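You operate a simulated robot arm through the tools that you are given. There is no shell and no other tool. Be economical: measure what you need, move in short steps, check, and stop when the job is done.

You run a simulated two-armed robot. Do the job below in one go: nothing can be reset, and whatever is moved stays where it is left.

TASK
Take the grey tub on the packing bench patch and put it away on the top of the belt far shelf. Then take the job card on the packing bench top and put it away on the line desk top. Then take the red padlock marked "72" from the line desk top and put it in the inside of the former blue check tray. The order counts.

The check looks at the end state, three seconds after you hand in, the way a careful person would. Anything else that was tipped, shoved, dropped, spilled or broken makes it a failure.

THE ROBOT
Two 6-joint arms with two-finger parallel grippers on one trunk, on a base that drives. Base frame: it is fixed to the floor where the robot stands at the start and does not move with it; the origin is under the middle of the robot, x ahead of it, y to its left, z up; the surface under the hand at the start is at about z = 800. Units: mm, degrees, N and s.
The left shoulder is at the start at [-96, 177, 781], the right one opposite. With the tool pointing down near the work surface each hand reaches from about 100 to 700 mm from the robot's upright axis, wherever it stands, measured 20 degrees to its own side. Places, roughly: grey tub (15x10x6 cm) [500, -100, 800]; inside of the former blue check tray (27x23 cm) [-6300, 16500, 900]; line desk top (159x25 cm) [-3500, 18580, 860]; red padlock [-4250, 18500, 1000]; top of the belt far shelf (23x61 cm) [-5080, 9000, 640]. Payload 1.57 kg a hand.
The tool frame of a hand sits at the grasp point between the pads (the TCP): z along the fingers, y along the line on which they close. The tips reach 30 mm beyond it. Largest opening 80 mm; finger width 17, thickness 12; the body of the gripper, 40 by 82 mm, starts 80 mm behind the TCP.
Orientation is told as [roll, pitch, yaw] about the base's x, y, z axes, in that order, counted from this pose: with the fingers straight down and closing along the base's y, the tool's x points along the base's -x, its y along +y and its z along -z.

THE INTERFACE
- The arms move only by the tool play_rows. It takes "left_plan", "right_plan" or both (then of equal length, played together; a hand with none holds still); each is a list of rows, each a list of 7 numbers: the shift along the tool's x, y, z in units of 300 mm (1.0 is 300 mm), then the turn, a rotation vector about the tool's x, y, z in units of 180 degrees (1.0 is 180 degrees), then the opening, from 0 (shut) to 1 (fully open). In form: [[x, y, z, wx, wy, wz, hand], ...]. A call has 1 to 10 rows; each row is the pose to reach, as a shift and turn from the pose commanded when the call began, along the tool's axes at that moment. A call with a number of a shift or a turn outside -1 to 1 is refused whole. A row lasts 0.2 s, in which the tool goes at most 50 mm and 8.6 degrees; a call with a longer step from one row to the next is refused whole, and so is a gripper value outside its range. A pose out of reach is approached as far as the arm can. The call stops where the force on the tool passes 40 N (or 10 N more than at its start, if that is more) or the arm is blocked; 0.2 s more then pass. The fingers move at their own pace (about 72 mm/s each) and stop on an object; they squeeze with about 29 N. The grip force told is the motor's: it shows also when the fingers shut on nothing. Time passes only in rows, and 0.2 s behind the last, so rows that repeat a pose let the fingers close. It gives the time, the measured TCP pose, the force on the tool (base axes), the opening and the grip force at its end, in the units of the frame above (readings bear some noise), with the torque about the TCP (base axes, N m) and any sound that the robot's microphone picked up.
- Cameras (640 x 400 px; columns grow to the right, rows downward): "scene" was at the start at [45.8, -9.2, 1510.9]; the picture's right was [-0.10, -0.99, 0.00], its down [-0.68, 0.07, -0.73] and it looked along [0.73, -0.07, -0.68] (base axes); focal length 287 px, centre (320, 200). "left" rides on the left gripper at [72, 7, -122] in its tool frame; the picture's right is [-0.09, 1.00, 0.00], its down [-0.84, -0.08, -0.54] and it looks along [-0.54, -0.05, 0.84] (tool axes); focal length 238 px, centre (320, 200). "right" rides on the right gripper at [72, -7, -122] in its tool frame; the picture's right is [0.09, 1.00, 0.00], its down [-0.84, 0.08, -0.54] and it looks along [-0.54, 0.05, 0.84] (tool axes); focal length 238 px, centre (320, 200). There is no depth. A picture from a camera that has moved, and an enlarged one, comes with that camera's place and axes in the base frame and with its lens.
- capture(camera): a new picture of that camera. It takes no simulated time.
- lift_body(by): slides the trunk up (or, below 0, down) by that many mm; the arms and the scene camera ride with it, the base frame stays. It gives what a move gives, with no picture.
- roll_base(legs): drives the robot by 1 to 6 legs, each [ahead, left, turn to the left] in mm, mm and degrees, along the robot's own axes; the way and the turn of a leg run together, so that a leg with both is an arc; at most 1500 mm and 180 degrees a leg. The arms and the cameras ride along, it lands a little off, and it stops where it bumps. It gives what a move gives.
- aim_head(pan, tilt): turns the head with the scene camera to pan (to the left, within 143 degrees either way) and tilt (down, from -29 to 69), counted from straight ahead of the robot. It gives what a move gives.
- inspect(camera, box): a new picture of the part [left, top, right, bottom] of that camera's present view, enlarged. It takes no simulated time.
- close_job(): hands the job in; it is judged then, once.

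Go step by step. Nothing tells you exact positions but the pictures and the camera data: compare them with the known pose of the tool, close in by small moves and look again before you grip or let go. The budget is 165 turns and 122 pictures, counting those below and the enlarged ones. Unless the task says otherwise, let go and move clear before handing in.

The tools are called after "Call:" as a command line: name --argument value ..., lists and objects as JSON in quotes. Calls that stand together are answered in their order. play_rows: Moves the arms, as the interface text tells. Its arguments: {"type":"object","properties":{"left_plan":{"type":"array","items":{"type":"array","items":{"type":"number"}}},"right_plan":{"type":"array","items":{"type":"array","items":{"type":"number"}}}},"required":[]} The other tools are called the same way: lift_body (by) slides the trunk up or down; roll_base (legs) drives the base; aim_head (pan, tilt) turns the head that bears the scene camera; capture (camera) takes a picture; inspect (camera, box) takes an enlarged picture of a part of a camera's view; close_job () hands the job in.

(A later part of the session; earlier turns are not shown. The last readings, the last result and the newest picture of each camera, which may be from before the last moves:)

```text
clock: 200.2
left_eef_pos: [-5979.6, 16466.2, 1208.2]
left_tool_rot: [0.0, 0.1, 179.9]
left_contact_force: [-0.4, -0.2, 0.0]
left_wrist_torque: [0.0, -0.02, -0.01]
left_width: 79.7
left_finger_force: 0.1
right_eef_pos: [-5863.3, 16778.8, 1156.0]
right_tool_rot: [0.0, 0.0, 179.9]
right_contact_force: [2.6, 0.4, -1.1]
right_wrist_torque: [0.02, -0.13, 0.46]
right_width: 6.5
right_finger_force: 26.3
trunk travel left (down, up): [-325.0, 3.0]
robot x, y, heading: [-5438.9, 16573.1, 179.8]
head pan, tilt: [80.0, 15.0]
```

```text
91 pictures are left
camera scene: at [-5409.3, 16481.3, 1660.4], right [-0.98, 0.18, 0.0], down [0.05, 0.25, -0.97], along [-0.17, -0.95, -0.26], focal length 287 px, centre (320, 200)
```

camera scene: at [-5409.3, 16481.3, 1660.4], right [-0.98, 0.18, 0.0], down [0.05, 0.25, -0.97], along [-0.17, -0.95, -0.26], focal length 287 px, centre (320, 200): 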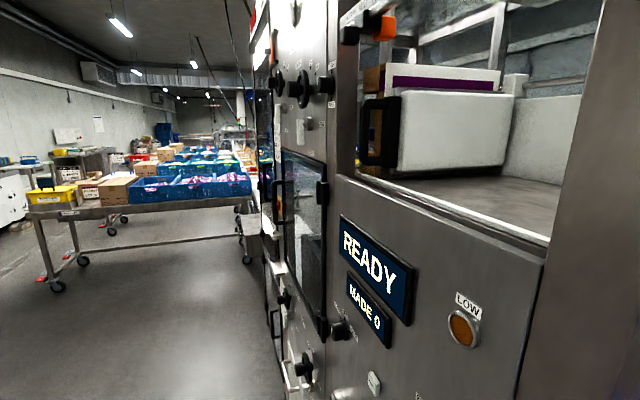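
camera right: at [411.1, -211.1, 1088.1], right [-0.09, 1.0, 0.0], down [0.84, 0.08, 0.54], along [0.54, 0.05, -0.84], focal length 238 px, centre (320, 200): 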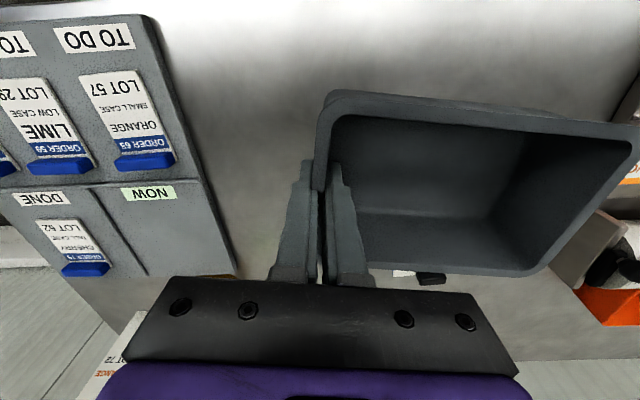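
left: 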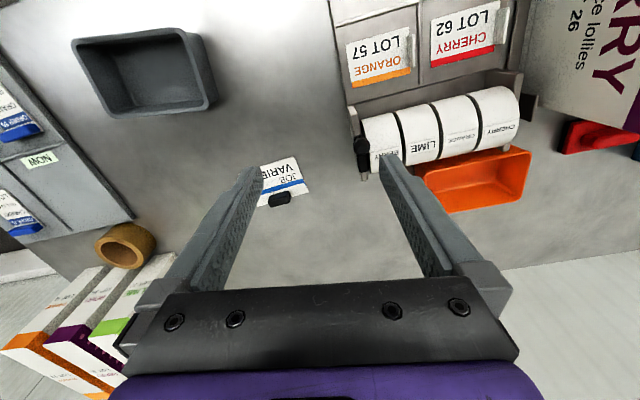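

I shifted the wrong way (left is −y here) and touched the former. The right hand shows a small load on the tub, so I check with the hand cameras before backing off.

Call:
capture --camera "right"

Call:
capture --camera "left"

Call:
aim_head --pan 5 --tilt 45

Call:
capture --camera "scene"

```text
90 pictures are left
camera right: at [-5790.9, 16787.2, 1277.3], right [0.09, -1.0, 0.0], down [-0.84, -0.08, 0.54], along [-0.54, -0.05, -0.84], focal length 238 px, centre (320, 200)
```

right: 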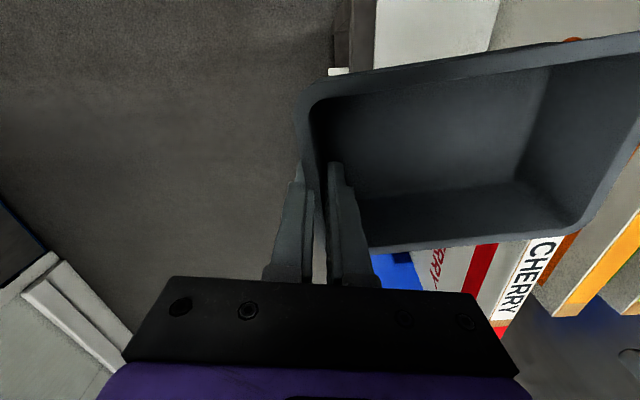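

```text
89 pictures are left
camera left: at [-5908.1, 16460.2, 1331.3], right [-0.09, -1.0, 0.0], down [-0.84, 0.08, 0.54], along [-0.54, 0.05, -0.84], focal length 238 px, centre (320, 200)
```

left: 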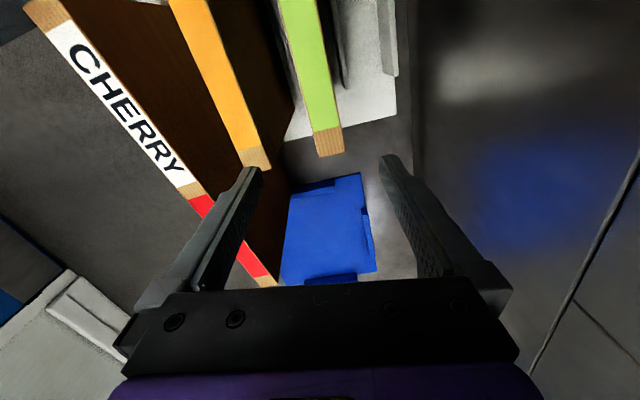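

```text
clock: 201.7
left_eef_pos: [-5979.9, 16467.0, 1208.0]
left_tool_rot: [0.1, 0.0, 179.9]
left_contact_force: [0.8, 0.7, -0.3]
left_wrist_torque: [0.03, -0.02, -0.01]
left_width: 80.0
left_finger_force: 0.0
right_eef_pos: [-5862.3, 16780.5, 1155.7]
right_tool_rot: [0.0, 0.0, 179.9]
right_contact_force: [3.9, 0.9, -0.5]
right_wrist_torque: [0.04, -0.13, 0.46]
right_width: 6.4
right_finger_force: 25.9
trunk travel left (down, up): [-325.0, 3.0]
robot x, y, heading: [-5441.3, 16574.9, 180.0]
head pan, tilt: [5.0, 45.0]
```

```text
88 pictures are left
camera scene: at [-5474.0, 16566.3, 1613.7], right [-0.09, 1.0, 0.0], down [0.7, 0.06, -0.71], along [-0.7, -0.06, -0.71], focal length 287 px, centre (320, 200)
```

scene: 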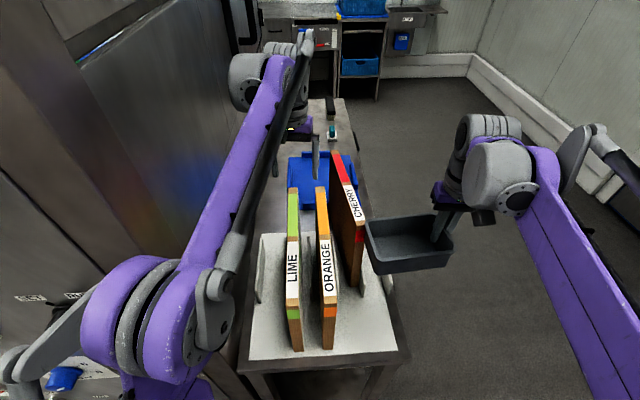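

The tub is touching the CHERRY panel standing in the rack. I look closely at how the panel stands before moving away.

Call:
inspect --camera "scene" --box '[220, 80, 480, 380]'

```text
1.33 times, centred on (350, 230) of scene
camera zoom: at [-5474.0, 16566.3, 1613.7], right [-0.09, 1.0, 0.0], down [0.7, 0.06, -0.71], along [-0.7, -0.06, -0.71], focal length 383 px, centre (280, 160)
```

zoom: 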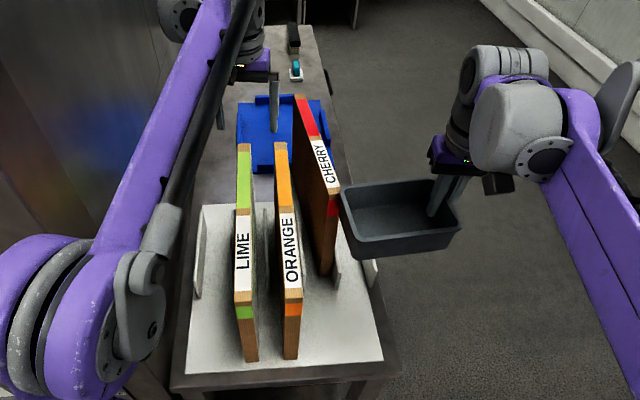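

The tub has pushed the CHERRY panel a little back and askew in its rack; I must set that right. First I back off straight, then look at the rack from a distance.

Call:
roll_base --legs '[[-30, 0, 0], [-470, 0, 0]]'

Call:
aim_head --pan 0 --tilt 35

Call:
capture --camera "scene"

Call:
capture --camera "right"

```text
clock: 204.9
left_eef_pos: [-5486.2, 16465.1, 1209.1]
left_tool_rot: [0.0, -0.1, 180.0]
left_contact_force: [-0.3, 0.5, 0.1]
left_wrist_torque: [-0.01, -0.03, 0.01]
left_width: 80.2
left_finger_force: 0.1
right_eef_pos: [-5370.2, 16779.7, 1156.1]
right_tool_rot: [-0.1, 0.1, 180.0]
right_contact_force: [-0.7, 0.5, -0.9]
right_wrist_torque: [0.1, 0.04, 0.02]
right_width: 2.6
right_finger_force: 23.6
trunk travel left (down, up): [-325.0, 3.0]
robot x, y, heading: [-4946.5, 16572.7, 180.0]
head pan, tilt: [5.0, 45.0]
```

```text
clock: 205.6
left_eef_pos: [-5485.0, 16465.9, 1208.5]
left_tool_rot: [0.0, 0.0, 179.9]
left_contact_force: [-0.5, -0.3, -0.3]
left_wrist_torque: [0.02, -0.03, -0.02]
left_width: 79.9
left_finger_force: 0.2
right_eef_pos: [-5370.2, 16778.3, 1155.8]
right_tool_rot: [0.0, 0.0, 180.0]
right_contact_force: [-0.1, -0.4, -0.9]
right_wrist_torque: [0.08, 0.04, 0.04]
right_width: 2.5
right_finger_force: 23.5
trunk travel left (down, up): [-325.0, 3.0]
robot x, y, heading: [-4942.1, 16575.8, 180.0]
head pan, tilt: [0.0, 35.0]
```

```text
86 pictures are left
camera scene: at [-4986.5, 16572.8, 1628.4], right [0.0, 1.0, 0.0], down [0.57, 0.0, -0.82], along [-0.82, 0.0, -0.57], focal length 287 px, centre (320, 200)
```

scene: 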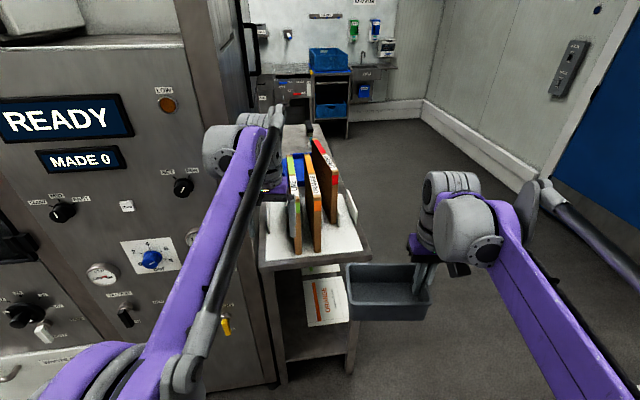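

```text
85 pictures are left
camera right: at [-5296.8, 16786.1, 1277.2], right [0.09, -1.0, 0.0], down [-0.84, -0.08, 0.54], along [-0.54, -0.05, -0.84], focal length 238 px, centre (320, 200)
```

right: 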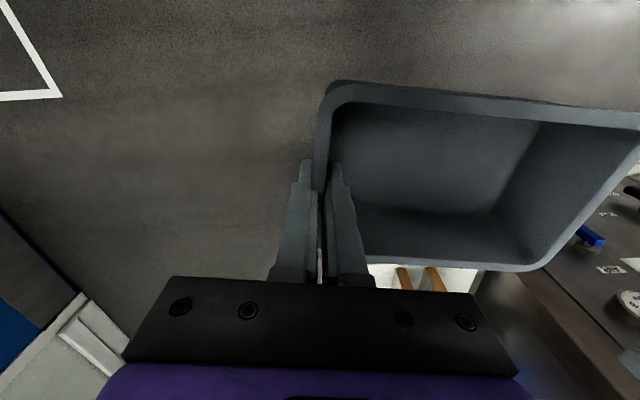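

The tub is fine. I zoom on the rack to measure the panels.

Call:
inspect --camera "scene" --box '[240, 110, 400, 280]'

```text
2.35 times, centred on (320, 195) of scene
camera zoom: at [-4986.5, 16572.8, 1628.4], right [0.0, 1.0, 0.0], down [0.57, 0.0, -0.82], along [-0.82, 0.0, -0.57], focal length 675 px, centre (320, 212)
```

zoom: 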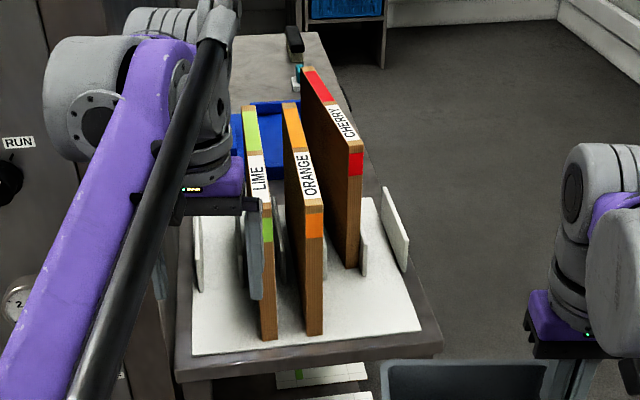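

The CHERRY panel still stands upright between its fins but is about 150 mm too far back (front edge at x ≈ −5893, the others near −5740). I position the robot so the free left hand can grip it from above and slide it back.

Call:
roll_base --legs '[[0, -130, 0], [400, 0, 0]]'

Call:
capture --camera "left"

Call:
aim_head --pan 5 --tilt 45

Call:
capture --camera "scene"

```text
clock: 209.5
left_eef_pos: [-5884.9, 16596.7, 1208.9]
left_tool_rot: [0.0, 0.0, 180.0]
left_contact_force: [-0.6, -0.3, 0.8]
left_wrist_torque: [-0.01, -0.02, 0.02]
left_width: 80.2
left_finger_force: 0.1
right_eef_pos: [-5769.3, 16909.7, 1155.5]
right_tool_rot: [-0.1, 0.0, -180.0]
right_contact_force: [0.4, 0.0, -0.4]
right_wrist_torque: [0.08, -0.02, -0.01]
right_width: 2.3
right_finger_force: 23.5
trunk travel left (down, up): [-325.0, 3.0]
robot x, y, heading: [-5346.8, 16705.2, 180.0]
head pan, tilt: [0.0, 35.0]
```

```text
83 pictures are left
camera left: at [-5814.0, 16589.5, 1330.9], right [-0.09, -1.0, 0.0], down [-0.84, 0.08, 0.54], along [-0.54, 0.05, -0.84], focal length 238 px, centre (320, 200)
```

left: 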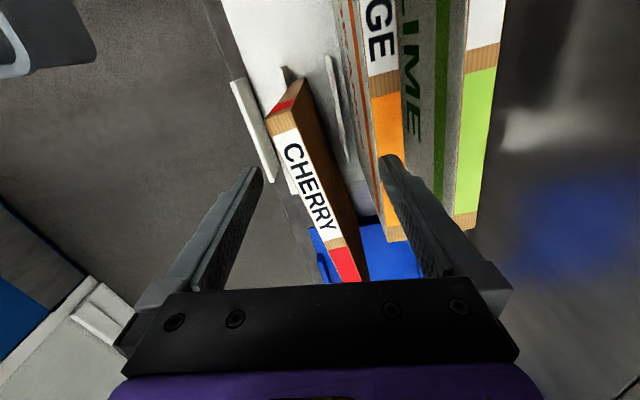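

```text
clock: 210.2
left_eef_pos: [-5886.5, 16596.9, 1208.6]
left_tool_rot: [0.0, 0.0, 179.9]
left_contact_force: [-0.3, -0.1, 1.6]
left_wrist_torque: [0.02, -0.01, 0.01]
left_width: 79.8
left_finger_force: 0.1
right_eef_pos: [-5769.5, 16910.9, 1155.9]
right_tool_rot: [-0.1, 0.0, -180.0]
right_contact_force: [-0.3, -0.2, -1.1]
right_wrist_torque: [0.06, -0.01, -0.01]
right_width: 2.6
right_finger_force: 24.0
trunk travel left (down, up): [-325.0, 3.0]
robot x, y, heading: [-5346.7, 16705.6, 180.0]
head pan, tilt: [5.0, 45.0]
```

```text
82 pictures are left
camera scene: at [-5381.0, 16696.3, 1613.7], right [-0.09, 1.0, 0.0], down [0.7, 0.06, -0.71], along [-0.7, -0.06, -0.71], focal length 287 px, centre (320, 200)
```

scene: 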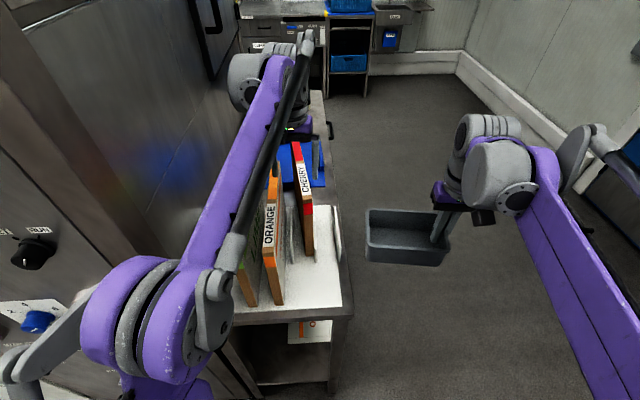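

The panel top is at z ≈ 1097, running from (−5871, 16629) at about 14° yaw, roughly 25 mm thick. I move the left hand above its middle, turned to match and narrowed so it clears ORANGE, then look.

Call:
play_rows --left_plan '[[-0.12, 0.006, 0.04, 0, 0, -0.02, 0.6], [-0.24, 0.012, 0.08, 0, 0, -0.04, 0.6], [-0.36, 0.018, 0.12, 0, 0, -0.06, 0.6], [-0.48, 0.023, 0.16, 0, 0, -0.078, 0.6], [-0.48, 0.023, 0.19, 0, 0, -0.078, 0.6]]'

Call:
capture --camera "left"

Call:
inspect --camera "scene" --box '[220, 80, 380, 320]'

```text
clock: 211.4
left_eef_pos: [-6002.8, 16586.4, 1134.4]
left_tool_rot: [0.0, 0.0, -166.0]
left_contact_force: [0.3, -0.2, 1.1]
left_wrist_torque: [0.01, 0.0, -0.02]
left_width: 48.1
left_finger_force: 0.0
left hand out of reach, approached as far as the arm can: row 3, 4, 5
right_eef_pos: [-5770.3, 16910.5, 1156.3]
right_tool_rot: [-0.1, 0.0, -179.9]
right_contact_force: [0.0, 0.9, -0.9]
right_wrist_torque: [0.08, 0.0, 0.0]
right_width: 2.6
right_finger_force: 23.8
trunk travel left (down, up): [-325.0, 3.0]
robot x, y, heading: [-5346.8, 16704.7, 180.0]
head pan, tilt: [5.0, 45.0]
```

```text
81 pictures are left
camera left: at [-5931.5, 16597.6, 1258.0], right [0.15, -0.99, 0.0], down [-0.83, -0.13, 0.54], along [-0.54, -0.08, -0.84], focal length 238 px, centre (320, 200)
```

left: 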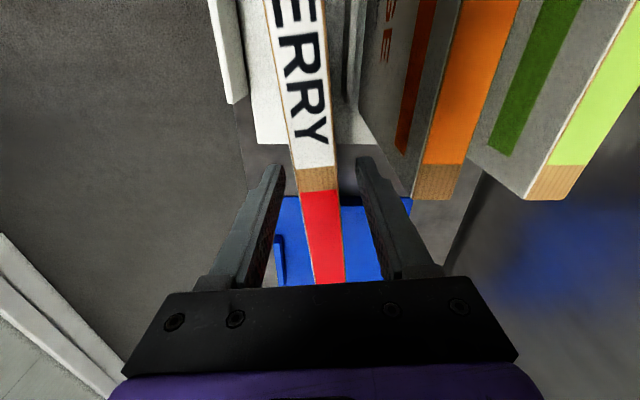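

```text
1.67 times, centred on (300, 200) of scene
camera zoom: at [-5381.7, 16696.4, 1613.6], right [-0.09, 1.0, 0.0], down [0.7, 0.06, -0.71], along [-0.7, -0.06, -0.71], focal length 478 px, centre (353, 200)
```

zoom: 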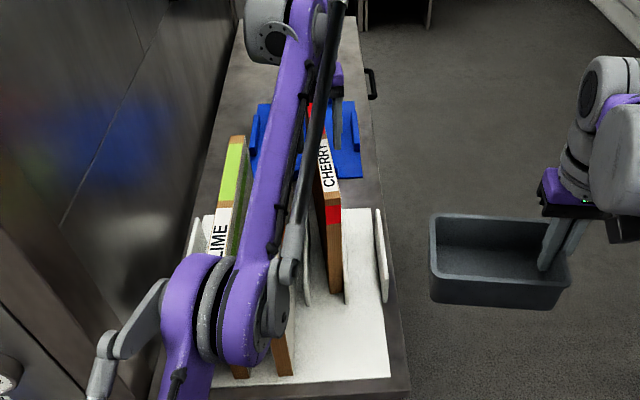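

The fingers straddle the panel squarely. I go down about 70 mm and close gently.

Call:
play_rows --left_plan '[[0.08, 0, 0.05, 0, 0, 0, 0.6], [0.09, 0, 0.12, 0, 0, 0, 0.6], [0.09, 0, 0.19, 0, 0, 0, 0.6], [0.09, 0, 0.25, 0, 0, 0, 0.6], [0.09, 0, 0.25, 0, 0, 0, 0.1], [0.09, 0, 0.25, 0, 0, 0, 0.1], [0.09, 0, 0.25, 0, 0, 0, 0.1]]'

Call:
capture --camera "left"

```text
clock: 213.0
left_eef_pos: [-5973.6, 16594.4, 1060.9]
left_tool_rot: [-0.1, 0.0, -166.0]
left_contact_force: [0.8, 4.2, 3.6]
left_wrist_torque: [0.59, -0.34, 0.15]
left_width: 24.4
left_finger_force: 28.6
right_eef_pos: [-5768.3, 16909.3, 1156.0]
right_tool_rot: [0.0, 0.0, -179.9]
right_contact_force: [0.4, 0.4, -1.7]
right_wrist_torque: [0.02, 0.0, 0.03]
right_width: 2.6
right_finger_force: 23.7
trunk travel left (down, up): [-325.0, 3.0]
robot x, y, heading: [-5349.0, 16706.0, 180.0]
head pan, tilt: [5.0, 45.0]
```

```text
79 pictures are left
camera left: at [-5903.4, 16605.0, 1183.7], right [0.15, -0.99, 0.0], down [-0.83, -0.13, 0.54], along [-0.54, -0.08, -0.84], focal length 238 px, centre (320, 200)
```

left: 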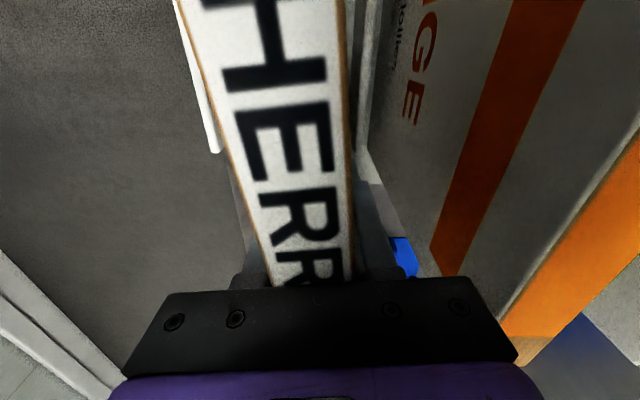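

Checking sizes, the panel tops are at z ≈ 1137 and the panel is held at 24 mm width. I slide it about 148 mm back toward +x while turning it 5.5° to line up with ORANGE.

Call:
play_rows --left_plan '[[0.05, 0.004, 0, 0, 0, 0.003, 0.1], [0.1, 0.01, 0, 0, 0, 0.006, 0.1], [0.15, 0.017, 0, 0, 0, 0.009, 0.1], [0.2, 0.024, 0, 0, 0, 0.012, 0.1], [0.25, 0.031, 0, 0, 0, 0.015, 0.1], [0.3, 0.038, 0, 0, 0, 0.018, 0.1], [0.35, 0.045, 0, 0, 0, 0.021, 0.1], [0.4, 0.053, 0, 0, 0, 0.024, 0.1], [0.45, 0.06, 0, 0, 0, 0.028, 0.1], [0.475, 0.065, 0, 0, 0, 0.031, 0.1]]'

Call:
inspect --camera "scene" --box '[180, 80, 400, 400]'

Call:
capture --camera "left"

```text
clock: 215.2
left_eef_pos: [-5832.0, 16610.3, 1060.9]
left_tool_rot: [0.0, 0.0, -171.6]
left_contact_force: [-8.2, 0.0, 19.2]
left_wrist_torque: [-0.15, 0.57, 0.19]
left_width: 23.8
left_finger_force: 29.0
right_eef_pos: [-5770.3, 16909.9, 1156.5]
right_tool_rot: [0.0, 0.1, -180.1]
right_contact_force: [0.6, -0.1, -1.9]
right_wrist_torque: [0.07, 0.01, -0.01]
right_width: 2.8
right_finger_force: 24.1
trunk travel left (down, up): [-325.0, 3.0]
robot x, y, heading: [-5343.0, 16704.1, 179.9]
head pan, tilt: [5.0, 45.0]
```

```text
1.25 times, centred on (290, 240) of scene
camera zoom: at [-5380.4, 16696.5, 1613.7], right [-0.09, 1.0, 0.0], down [0.7, 0.06, -0.71], along [-0.7, -0.06, -0.71], focal length 359 px, centre (358, 150)
```

zoom: 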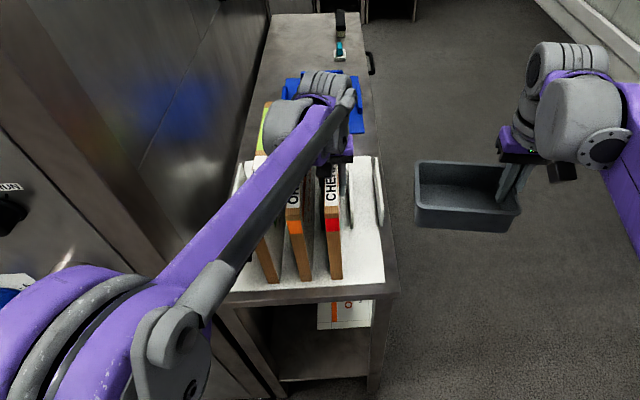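

```text
77 pictures are left
camera left: at [-5760.2, 16613.2, 1183.6], right [0.05, -1.0, 0.0], down [-0.84, -0.05, 0.54], along [-0.54, -0.03, -0.84], focal length 238 px, centre (320, 200)
```

left: 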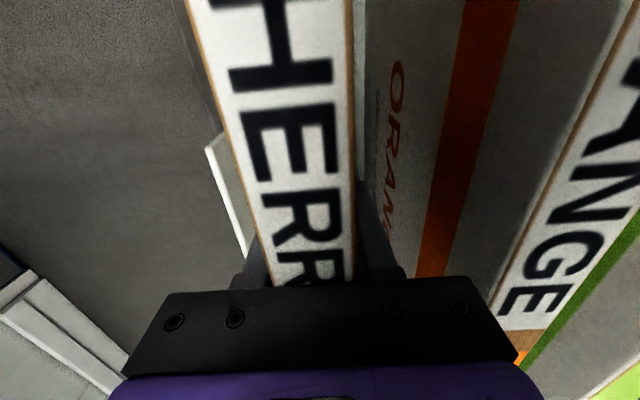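

CHERRY's front edge now lines up with LIME and ORANGE with even spacing. I open slightly and withdraw upward.

Call:
play_rows --left_plan '[[0, 0, 0, 0, 0, 0, 0.55], [0, 0, 0, 0, 0, 0, 0.6], [0, 0, 0, 0, 0, 0, 0.6], [0, 0, -0.05, 0, 0, 0, 0.6], [0, 0, -0.15, 0, 0, 0, 0.6], [0, 0, -0.3, 0, 0, 0, 0.6], [0, 0, -0.45, 0, 0, 0, 0.6], [0, 0, -0.55, 0, 0, 0, 0.6]]'

Call:
capture --camera "left"

Call:
inspect --camera "scene" --box '[200, 80, 400, 340]'

```text
clock: 217.0
left_eef_pos: [-5831.7, 16609.4, 1227.6]
left_tool_rot: [0.0, -0.1, -171.6]
left_contact_force: [0.3, 0.3, 0.1]
left_wrist_torque: [0.02, 0.0, 0.01]
left_width: 47.8
left_finger_force: 0.1
right_eef_pos: [-5770.1, 16910.0, 1155.8]
right_tool_rot: [-0.1, 0.0, -180.0]
right_contact_force: [0.8, 0.4, -0.8]
right_wrist_torque: [0.05, 0.0, 0.01]
right_width: 2.7
right_finger_force: 24.0
trunk travel left (down, up): [-325.0, 3.0]
robot x, y, heading: [-5348.2, 16702.3, 180.0]
head pan, tilt: [5.0, 45.0]
```

```text
76 pictures are left
camera left: at [-5760.5, 16613.1, 1349.5], right [0.06, -1.0, 0.0], down [-0.84, -0.05, 0.54], along [-0.54, -0.03, -0.84], focal length 238 px, centre (320, 200)
```

left: 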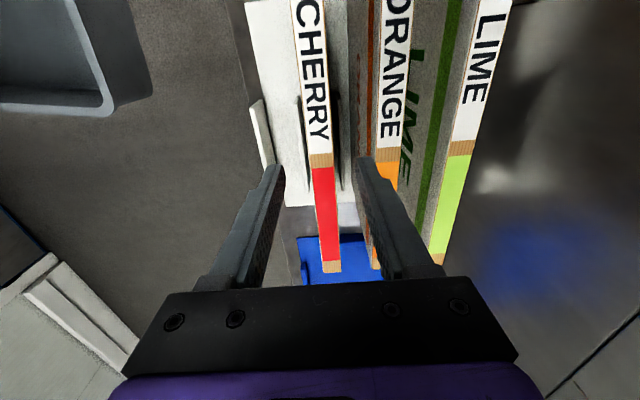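

```text
1.54 times, centred on (300, 210) of scene
camera zoom: at [-5380.7, 16696.3, 1613.6], right [-0.09, 1.0, 0.0], down [0.7, 0.06, -0.71], along [-0.7, -0.06, -0.71], focal length 442 px, centre (351, 185)
```

zoom: 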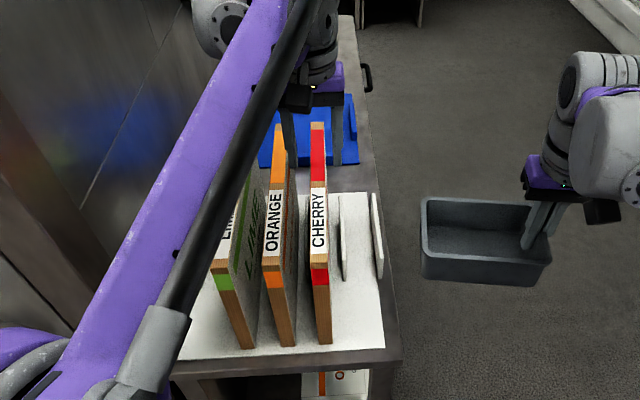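

All three panels are aligned again. Now I back off, shift right (+y) to y ≈ 17450, pass west beyond the table and then look down the belt's far side.

Call:
roll_base --legs '[[-250, 0, 0], [0, -750, 0], [1500, 0, 0], [850, 0, 0]]'

Call:
aim_head --pan 90 --tilt 18

Call:
capture --camera "scene"

```text
clock: 236.6
left_eef_pos: [-7925.7, 17382.9, 1226.5]
left_tool_rot: [0.0, 0.0, -172.4]
left_contact_force: [-0.1, 1.0, 0.6]
left_wrist_torque: [0.03, 0.0, 0.01]
left_width: 47.8
left_finger_force: 0.1
right_eef_pos: [-7860.9, 17683.0, 1154.9]
right_tool_rot: [-0.1, 0.0, 179.2]
right_contact_force: [0.2, -0.9, -1.2]
right_wrist_torque: [0.08, 0.03, 0.01]
right_width: 2.5
right_finger_force: 24.2
trunk travel left (down, up): [-325.0, 3.0]
robot x, y, heading: [-7440.5, 17468.5, 179.4]
head pan, tilt: [5.0, 45.0]
```

```text
clock: 238.1
left_eef_pos: [-7927.4, 17383.7, 1225.2]
left_tool_rot: [0.0, 0.0, -172.5]
left_contact_force: [0.1, -0.2, -0.5]
left_wrist_torque: [0.03, 0.01, -0.02]
left_width: 48.0
left_finger_force: 0.0
right_eef_pos: [-7860.7, 17682.9, 1155.4]
right_tool_rot: [-0.1, 0.0, 179.2]
right_contact_force: [0.6, -0.6, -0.6]
right_wrist_torque: [0.07, 0.02, 0.01]
right_width: 2.5
right_finger_force: 24.0
trunk travel left (down, up): [-325.0, 3.0]
robot x, y, heading: [-7441.2, 17470.6, 179.0]
head pan, tilt: [90.0, 18.0]
```

```text
74 pictures are left
camera scene: at [-7395.1, 17376.6, 1655.5], right [-1.0, 0.02, 0.0], down [0.0, 0.31, -0.95], along [-0.01, -0.95, -0.31], focal length 287 px, centre (320, 200)
```

scene: 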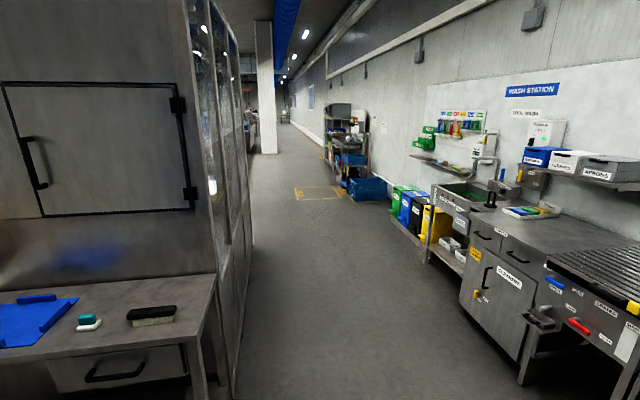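

The lane between the former (x ≈ −6850) and the wash station (x ≈ −8600) is free. I turn left and drive 4.4 m along −y at x ≈ −7650.

Call:
roll_base --legs '[[0, 0, 91], [0, -230, 0], [1500, 0, 0], [1500, 0, 0], [1400, 0, 0]]'

Call:
aim_head --pan 20 --tilt 18

Call:
capture --camera "scene"

```text
clock: 265.2
left_eef_pos: [-7532.0, 12605.8, 1225.9]
left_tool_rot: [0.1, 0.0, -81.4]
left_contact_force: [0.6, -0.5, 1.0]
left_wrist_torque: [0.03, 0.01, 0.01]
left_width: 47.8
left_finger_force: 0.1
right_eef_pos: [-7832.1, 12666.2, 1156.0]
right_tool_rot: [0.0, -0.1, -89.7]
right_contact_force: [-0.2, -0.1, -0.8]
right_wrist_torque: [-0.02, 0.05, -0.03]
right_width: 2.4
right_finger_force: 23.9
trunk travel left (down, up): [-325.0, 3.0]
robot x, y, heading: [-7628.2, 13092.4, -89.9]
head pan, tilt: [90.0, 18.0]
```

```text
clock: 266.6
left_eef_pos: [-7531.5, 12605.0, 1226.6]
left_tool_rot: [0.0, 0.0, -81.4]
left_contact_force: [-0.2, 0.5, -0.6]
left_wrist_torque: [0.02, -0.03, 0.01]
left_width: 47.8
left_finger_force: 0.1
right_eef_pos: [-7831.5, 12667.0, 1156.2]
right_tool_rot: [0.0, 0.0, -89.8]
right_contact_force: [-0.5, 0.0, -0.4]
right_wrist_torque: [-0.01, 0.05, 0.0]
right_width: 2.8
right_finger_force: 24.3
trunk travel left (down, up): [-325.0, 3.0]
robot x, y, heading: [-7626.5, 13090.2, -90.0]
head pan, tilt: [20.0, 18.0]
```

```text
73 pictures are left
camera scene: at [-7592.6, 13045.5, 1655.6], right [-0.94, -0.34, 0.0], down [-0.11, 0.29, -0.95], along [0.33, -0.89, -0.31], focal length 287 px, centre (320, 200)
```

scene: 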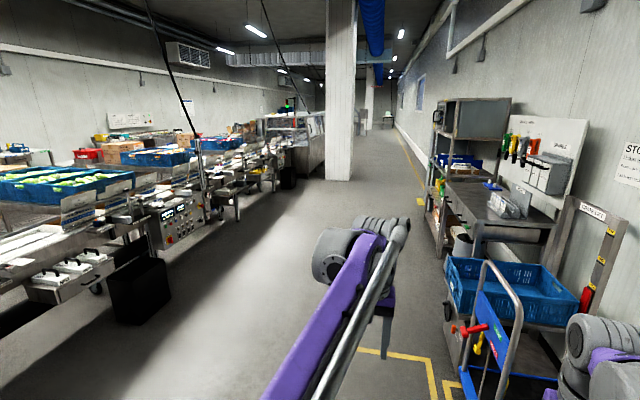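

The belt's far side with its attached shelves is now on my left-front. I zoom in where the far shelf should be.

Call:
inspect --camera "scene" --box '[140, 120, 330, 240]'

```text
3.33 times, centred on (235, 180) of scene
camera zoom: at [-7592.6, 13045.5, 1655.6], right [-0.94, -0.34, 0.0], down [-0.11, 0.29, -0.95], along [0.33, -0.89, -0.31], focal length 957 px, centre (603, 267)
```

zoom: 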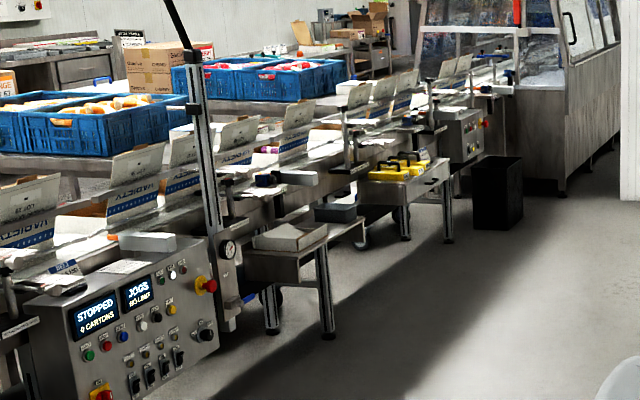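

The predicted spot falls on the small shelf carrying yellow-handled items. I drive to about (−7000, 9700), keeping clear of the control panel, and turn to face the belt.

Call:
roll_base --legs '[[1500, 250, 0], [1500, 300, 0], [600, 100, 0], [0, 0, 90]]'

Call:
aim_head --pan -10 --tilt 25

Call:
capture --camera "scene"

```text
refused: leg 1 is longer than a leg can be; nothing moved
```

```text
clock: 267.5
left_eef_pos: [-7531.1, 12604.6, 1226.7]
left_tool_rot: [-0.1, 0.0, -81.4]
left_contact_force: [0.4, -1.0, -0.2]
left_wrist_torque: [0.01, 0.01, -0.03]
left_width: 48.1
left_finger_force: 0.2
right_eef_pos: [-7832.1, 12666.6, 1156.3]
right_tool_rot: [-0.1, 0.0, -89.8]
right_contact_force: [-0.3, -0.1, -1.1]
right_wrist_torque: [0.02, 0.06, 0.0]
right_width: 2.7
right_finger_force: 23.8
trunk travel left (down, up): [-325.0, 3.0]
robot x, y, heading: [-7626.7, 13086.7, -89.6]
head pan, tilt: [-10.0, 25.0]
```

```text
71 pictures are left
camera scene: at [-7640.5, 13042.4, 1644.2], right [-0.99, 0.17, 0.0], down [0.07, 0.42, -0.91], along [-0.15, -0.89, -0.42], focal length 287 px, centre (320, 200)
```

scene: 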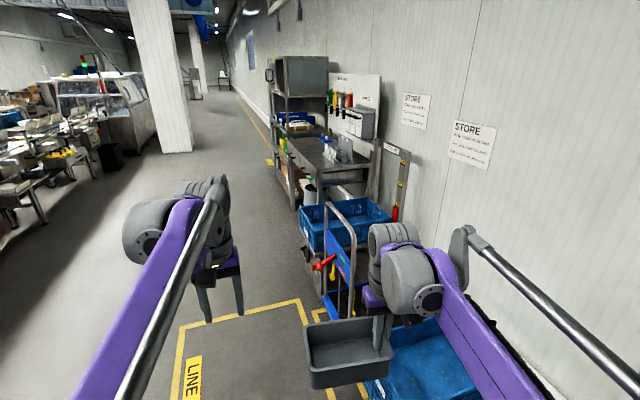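

The leg was a bit too long, and a trolley with crates stands close on the right. I shift left first and then drive.

Call:
roll_base --legs '[[0, 450, 0], [1450, 80, 0], [1450, 80, 0], [600, 0, 0], [0, 0, 90]]'

Call:
aim_head --pan -10 --tilt 25

Call:
capture --camera "scene"

```text
clock: 292.5
left_eef_pos: [-6509.8, 9693.7, 1226.4]
left_tool_rot: [0.0, -0.1, 9.3]
left_contact_force: [-0.2, -0.4, 0.0]
left_wrist_torque: [0.02, 0.03, 0.01]
left_width: 48.0
left_finger_force: 0.1
right_eef_pos: [-6568.6, 9392.6, 1155.6]
right_tool_rot: [-0.1, 0.0, 0.7]
right_contact_force: [0.3, -0.4, 0.2]
right_wrist_torque: [-0.04, -0.02, 0.01]
right_width: 2.4
right_finger_force: 23.8
trunk travel left (down, up): [-325.0, 3.0]
robot x, y, heading: [-6994.4, 9589.3, 0.7]
head pan, tilt: [-10.0, 25.0]
```

```text
clock: 293.1
left_eef_pos: [-6509.5, 9693.9, 1225.7]
left_tool_rot: [0.0, 0.0, 9.3]
left_contact_force: [-0.4, -0.3, -0.5]
left_wrist_torque: [-0.03, 0.0, -0.03]
left_width: 47.9
left_finger_force: 0.1
right_eef_pos: [-6568.0, 9392.3, 1155.9]
right_tool_rot: [-0.1, 0.0, 0.7]
right_contact_force: [0.2, 0.4, -1.3]
right_wrist_torque: [-0.09, -0.01, 0.0]
right_width: 2.6
right_finger_force: 23.6
trunk travel left (down, up): [-325.0, 3.0]
robot x, y, heading: [-6992.8, 9594.7, 1.0]
head pan, tilt: [-10.0, 25.0]
```

```text
70 pictures are left
camera scene: at [-6943.6, 9575.7, 1644.2], right [-0.16, -0.99, 0.0], down [-0.42, 0.07, -0.91], along [0.89, -0.14, -0.42], focal length 287 px, centre (320, 200)
```

scene: 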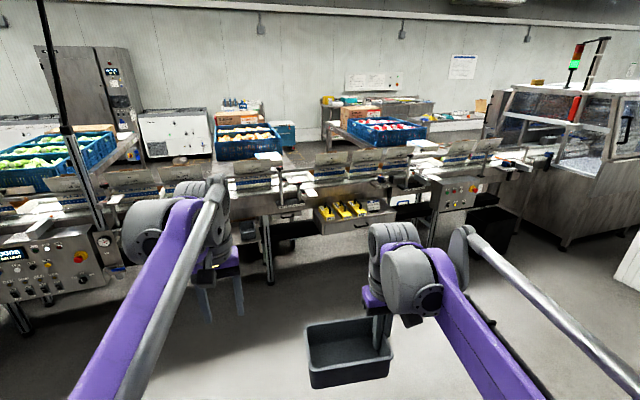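

Call:
inspect --camera "scene" --box '[210, 140, 480, 290]'

```text
2.37 times, centred on (345, 215) of scene
camera zoom: at [-6943.6, 9575.7, 1644.2], right [-0.16, -0.99, 0.0], down [-0.42, 0.07, -0.91], along [0.89, -0.14, -0.42], focal length 680 px, centre (261, 164)
```

zoom: 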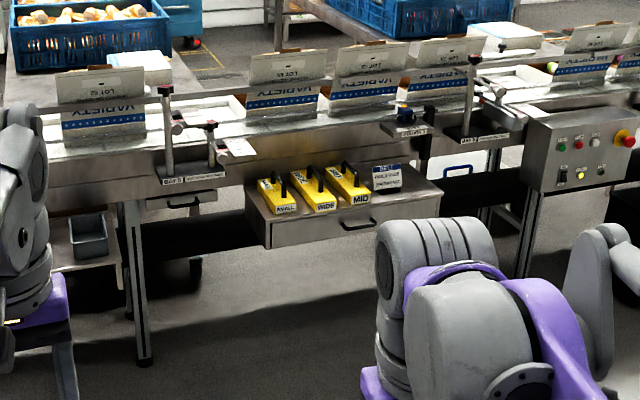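

The far shelf is the drawer unit with three yellow tools and a sign; its right end looks free. I drive closer to see the free space.

Call:
roll_base --legs '[[500, -640, -1], [550, 0, 0]]'

Call:
aim_head --pan -5 --tilt 48

Call:
capture --camera "scene"

```text
clock: 301.9
left_eef_pos: [-5453.5, 9041.1, 1227.5]
left_tool_rot: [0.0, 0.0, 8.2]
left_contact_force: [-1.0, -0.3, 0.1]
left_wrist_torque: [-0.01, 0.01, 0.05]
left_width: 47.9
left_finger_force: 0.0
right_eef_pos: [-5516.3, 8742.0, 1156.0]
right_tool_rot: [-0.1, 0.0, -0.3]
right_contact_force: [-0.5, 0.1, -0.4]
right_wrist_torque: [-0.07, 0.01, -0.01]
right_width: 2.7
right_finger_force: 23.8
trunk travel left (down, up): [-325.0, 3.0]
robot x, y, heading: [-5940.1, 8947.2, 0.0]
head pan, tilt: [-10.0, 25.0]
```

```text
clock: 302.8
left_eef_pos: [-5454.1, 9040.5, 1225.9]
left_tool_rot: [0.0, 0.1, 8.1]
left_contact_force: [-0.2, 0.3, 0.5]
left_wrist_torque: [0.0, 0.03, -0.02]
left_width: 47.9
left_finger_force: 0.1
right_eef_pos: [-5518.6, 8741.1, 1156.3]
right_tool_rot: [0.0, 0.0, -0.4]
right_contact_force: [0.1, 0.4, -0.6]
right_wrist_torque: [-0.06, -0.02, -0.01]
right_width: 2.4
right_finger_force: 23.9
trunk travel left (down, up): [-325.0, 3.0]
robot x, y, heading: [-5936.5, 8949.3, -0.2]
head pan, tilt: [-5.0, 48.0]
```

```text
68 pictures are left
camera scene: at [-5901.6, 8940.3, 1609.5], right [-0.09, -1.0, 0.0], down [-0.74, 0.07, -0.67], along [0.67, -0.06, -0.74], focal length 287 px, centre (320, 200)
```

scene: 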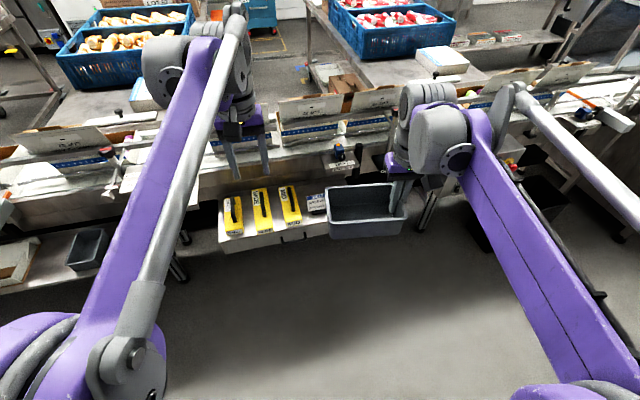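

The tub blocks my view of the shelf's right end, so I use the left hand camera.

Call:
capture --camera "left"

Call:
capture --camera "right"

```text
67 pictures are left
camera left: at [-5526.4, 9037.3, 1349.1], right [-0.05, 1.0, 0.0], down [0.84, 0.04, 0.54], along [0.54, 0.03, -0.84], focal length 238 px, centre (320, 200)
```

left: 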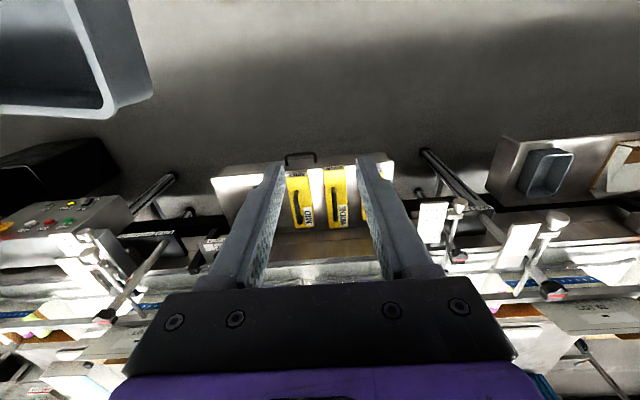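

```text
66 pictures are left
camera right: at [-5589.8, 8734.9, 1277.3], right [-0.09, 1.0, 0.0], down [0.84, 0.07, 0.54], along [0.54, 0.05, -0.84], focal length 238 px, centre (320, 200)
```

right: 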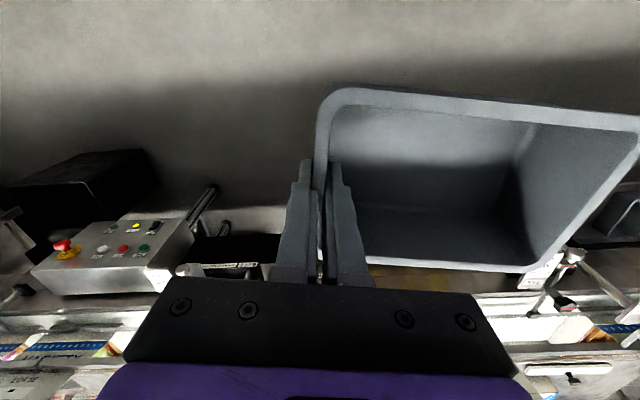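

Call:
inspect --camera "left" --box '[190, 130, 420, 280]'

Call:
play_rows --right_plan '[[0, 0, -0.16, 0, 0, 0, 0], [0.0, -0.1, -0.3, 0, 0, 0, 0], [0.1, -0.2, -0.35, 0, 0, 0, 0], [0.2, -0.3, -0.35, 0, 0, 0, 0], [0.3, -0.4, -0.35, 0, 0, 0, 0]]'

Call:
inspect --camera "scene" --box '[200, 120, 440, 270]'

```text
2.67 times, centred on (305, 205) of left
camera zoom: at [-5526.4, 9037.3, 1349.1], right [-0.05, 1.0, 0.0], down [0.84, 0.04, 0.54], along [0.54, 0.03, -0.84], focal length 636 px, centre (360, 187)
```

zoom: 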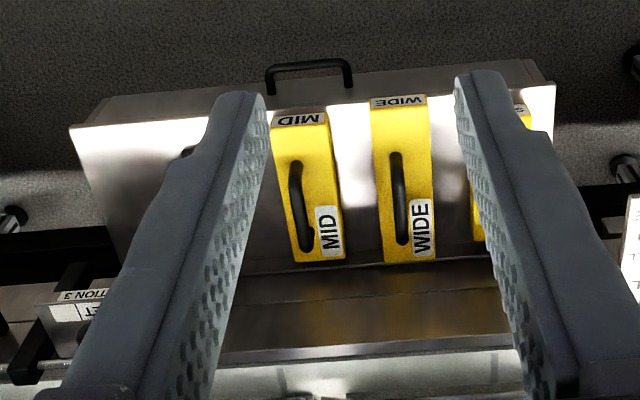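

```text
refused: row 2 steps farther than a row can; nothing moved
```

```text
2.67 times, centred on (320, 195) of scene
camera zoom: at [-5901.6, 8940.3, 1609.5], right [-0.09, -1.0, 0.0], down [-0.74, 0.07, -0.67], along [0.67, -0.06, -0.74], focal length 765 px, centre (320, 213)
```

zoom: 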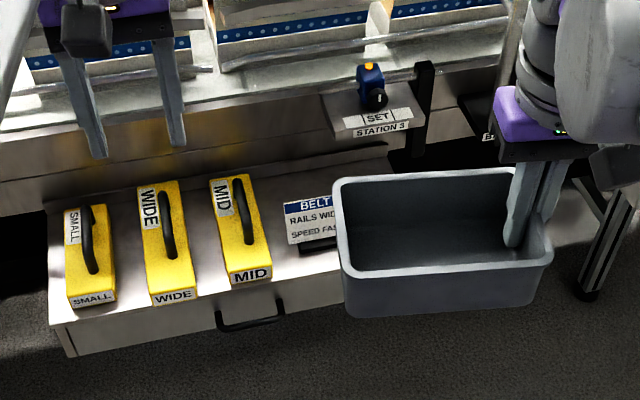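

I move the tub up and to the right, out of the line of sight, and look again.

Call:
play_rows --right_plan '[[0, -0.1, -0.1, 0, 0, 0, 0], [0, -0.2, -0.2, 0, 0, 0, 0], [0, -0.32, -0.28, 0, 0, 0, 0], [0, -0.45, -0.3, 0, 0, 0, 0], [0.1, -0.55, -0.3, 0, 0, 0, 0], [0.2, -0.6, -0.3, 0, 0, 0, 0]]'

Call:
inspect --camera "scene" --box '[200, 120, 440, 270]'

```text
clock: 304.2
left_eef_pos: [-5456.0, 9041.2, 1226.5]
left_tool_rot: [0.0, 0.0, 8.1]
left_contact_force: [-1.0, -0.1, 0.2]
left_wrist_torque: [0.0, 0.0, -0.03]
left_width: 47.8
left_finger_force: 0.0
right_eef_pos: [-5580.4, 8560.1, 1246.1]
right_tool_rot: [-0.2, 0.0, -0.3]
right_contact_force: [-0.2, 0.2, -1.2]
right_wrist_torque: [-0.05, 0.01, 0.01]
right_width: 2.6
right_finger_force: 23.8
trunk travel left (down, up): [-325.0, 3.0]
robot x, y, heading: [-5942.2, 8949.7, -0.1]
head pan, tilt: [-5.0, 48.0]
```

```text
2.67 times, centred on (320, 195) of scene
camera zoom: at [-5902.6, 8940.4, 1609.4], right [-0.09, -1.0, 0.0], down [-0.74, 0.07, -0.67], along [0.67, -0.06, -0.74], focal length 765 px, centre (320, 213)
```

zoom: 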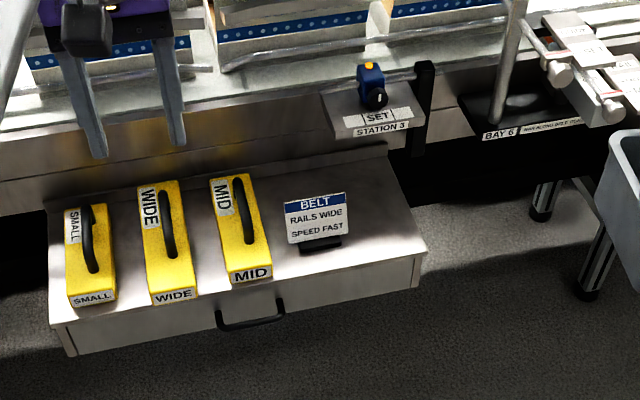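

The shelf's free strip is right of the sign: about 120 mm wide and 235 mm deep, unit turned about 9°, with a bracket overhanging at z ≈ 830 from x ≈ −5055. I'll lay the tub lengthwise into the depth, so I turn the right hand −81° so that the tub points forward, and draw the left hand back.

Call:
play_rows --right_plan '[[0, 0, 0, 0, 0, 0.045, 0], [0, 0, 0, 0, 0, 0.09, 0], [0, 0, 0, 0, 0, 0.135, 0], [0, 0, 0, 0, 0, 0.18, 0], [0, 0, 0, 0, 0, 0.225, 0], [0, 0, 0, 0, 0, 0.27, 0], [0, 0, 0, 0, 0, 0.315, 0], [0, 0, 0, 0, 0, 0.36, 0], [0, 0, 0, 0, 0, 0.405, 0], [0, 0, 0, 0, 0, 0.45, 0]]' --left_plan '[[0.05, 0, 0, 0, 0, 0, 0.6], [0.1, 0, 0, 0, 0, 0, 0.6], [0.15, 0, 0, 0, 0, 0, 0.6], [0.2, 0, 0, 0, 0, 0, 0.6], [0.25, 0, 0, 0, 0, 0, 0.6], [0.3, 0, 0, 0, 0, 0, 0.6], [0.35, 0, 0, 0, 0, 0, 0.6], [0.4, 0, 0, 0, 0, 0, 0.6], [0.45, 0, 0, 0, 0, 0, 0.6], [0.5, 0, 0, 0, 0, 0, 0.6]]'

Call:
capture --camera "scene"

```text
clock: 306.4
left_eef_pos: [-5603.2, 9018.7, 1226.3]
left_tool_rot: [0.0, 0.0, 8.1]
left_contact_force: [-0.3, -0.3, 0.2]
left_wrist_torque: [-0.01, 0.01, 0.0]
left_width: 48.0
left_finger_force: 0.1
right_eef_pos: [-5579.5, 8559.8, 1246.6]
right_tool_rot: [0.0, -0.1, -81.5]
right_contact_force: [0.4, -0.9, -0.7]
right_wrist_torque: [0.01, 0.08, 0.0]
right_width: 2.7
right_finger_force: 23.9
trunk travel left (down, up): [-325.0, 3.0]
robot x, y, heading: [-5940.7, 8945.3, -0.2]
head pan, tilt: [-5.0, 48.0]
```

```text
62 pictures are left
camera scene: at [-5902.2, 8940.4, 1609.4], right [-0.09, -1.0, 0.0], down [-0.74, 0.07, -0.67], along [0.67, -0.06, -0.74], focal length 287 px, centre (320, 200)
```

scene: 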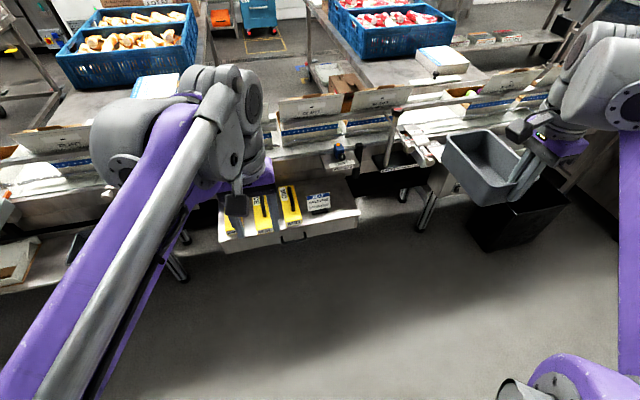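

The tub now points forward. I drive closer to about x = −5700 and lower the trunk 250 mm.

Call:
roll_base --legs '[[240, 0, 0]]'

Call:
lift_body --by -250

```text
clock: 308.2
left_eef_pos: [-5365.1, 9020.1, 1226.3]
left_tool_rot: [-0.1, 0.0, 8.4]
left_contact_force: [-0.3, 0.0, -0.1]
left_wrist_torque: [0.02, 0.01, 0.0]
left_width: 48.0
left_finger_force: 0.1
right_eef_pos: [-5341.0, 8560.5, 1245.7]
right_tool_rot: [-0.1, -0.1, -81.1]
right_contact_force: [-0.4, -0.3, -0.2]
right_wrist_torque: [-0.06, 0.05, -0.02]
right_width: 2.5
right_finger_force: 23.7
trunk travel left (down, up): [-325.0, 3.0]
robot x, y, heading: [-5702.8, 8943.3, -0.2]
head pan, tilt: [-5.0, 48.0]
```

```text
clock: 310.8
left_eef_pos: [-5362.9, 9020.8, 977.8]
left_tool_rot: [-0.1, 0.0, 8.3]
left_contact_force: [0.7, -0.5, -0.2]
left_wrist_torque: [0.02, -0.02, 0.01]
left_width: 48.0
left_finger_force: 0.0
right_eef_pos: [-5338.8, 8560.8, 996.7]
right_tool_rot: [0.0, -0.1, -81.2]
right_contact_force: [1.3, 0.1, -0.9]
right_wrist_torque: [-0.02, 0.09, -0.02]
right_width: 2.9
right_finger_force: 24.2
trunk travel left (down, up): [-75.0, 253.0]
robot x, y, heading: [-5701.3, 8947.7, 0.1]
head pan, tilt: [-5.0, 48.0]
```

Now I bring the tub down and sideways to the approach line in front of the shelf's free strip (z 745).

Call:
play_rows --right_plan '[[0.075, 0.017, 0.12, 0, 0, 0, 0], [0.15, 0.034, 0.24, 0, 0, 0, 0], [0.226, 0.051, 0.36, 0, 0, 0, 0], [0.302, 0.068, 0.48, 0, 0, 0, 0], [0.377, 0.085, 0.6, 0, 0, 0, 0], [0.453, 0.102, 0.72, 0, 0, 0, 0], [0.528, 0.12, 0.84, 0, 0, 0, 0]]'

Call:
capture --camera "scene"

Call:
capture --camera "right"

```text
clock: 312.4
left_eef_pos: [-5364.2, 9020.6, 976.5]
left_tool_rot: [-0.1, 0.0, 8.3]
left_contact_force: [0.3, 0.5, 0.5]
left_wrist_torque: [0.0, 0.02, -0.01]
left_width: 47.9
left_finger_force: 0.1
right_eef_pos: [-5328.3, 8724.3, 743.2]
right_tool_rot: [0.0, -0.1, -81.1]
right_contact_force: [0.0, -0.1, -1.0]
right_wrist_torque: [-0.06, 0.05, 0.0]
right_width: 3.1
right_finger_force: 24.2
trunk travel left (down, up): [-75.0, 253.0]
robot x, y, heading: [-5700.9, 8944.4, -0.2]
head pan, tilt: [-5.0, 48.0]
```

```text
61 pictures are left
camera scene: at [-5630.2, 8939.6, 1350.0], right [-0.09, -1.0, 0.0], down [-0.74, 0.07, -0.67], along [0.67, -0.06, -0.74], focal length 287 px, centre (320, 200)
```

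scene: 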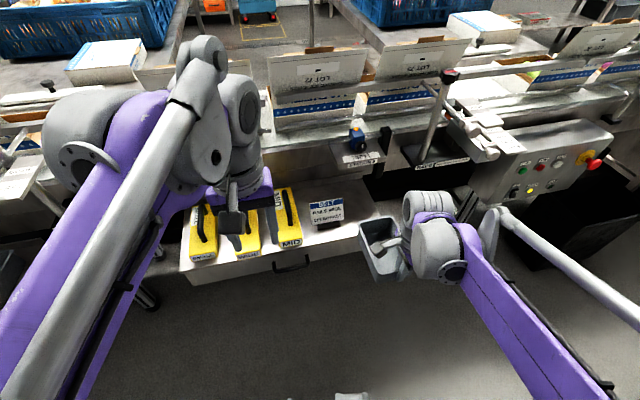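

```text
60 pictures are left
camera right: at [-5345.2, 8795.5, 863.7], right [0.97, 0.24, 0.0], down [0.21, -0.81, 0.54], along [0.13, -0.53, -0.84], focal length 238 px, centre (320, 200)
```

right: 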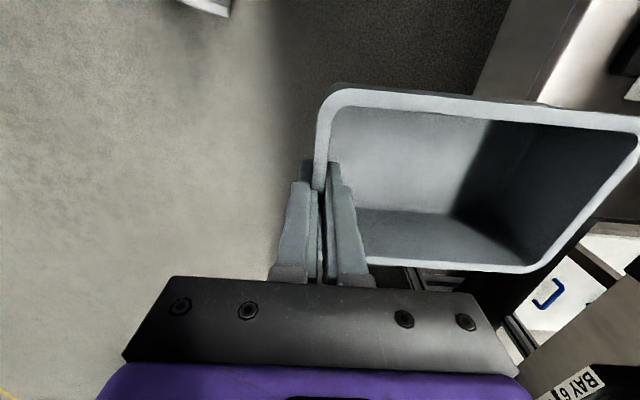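

I zoom in to refine the strip's coordinates at this range.

Call:
inspect --camera "scene" --box '[270, 150, 430, 290]'

```text
2.86 times, centred on (350, 220) of scene
camera zoom: at [-5630.2, 8939.6, 1350.0], right [-0.09, -1.0, 0.0], down [-0.74, 0.07, -0.67], along [0.67, -0.06, -0.74], focal length 820 px, centre (234, 143)
```

zoom: 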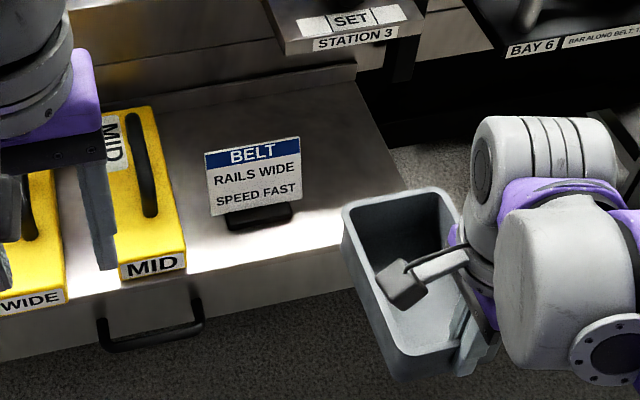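

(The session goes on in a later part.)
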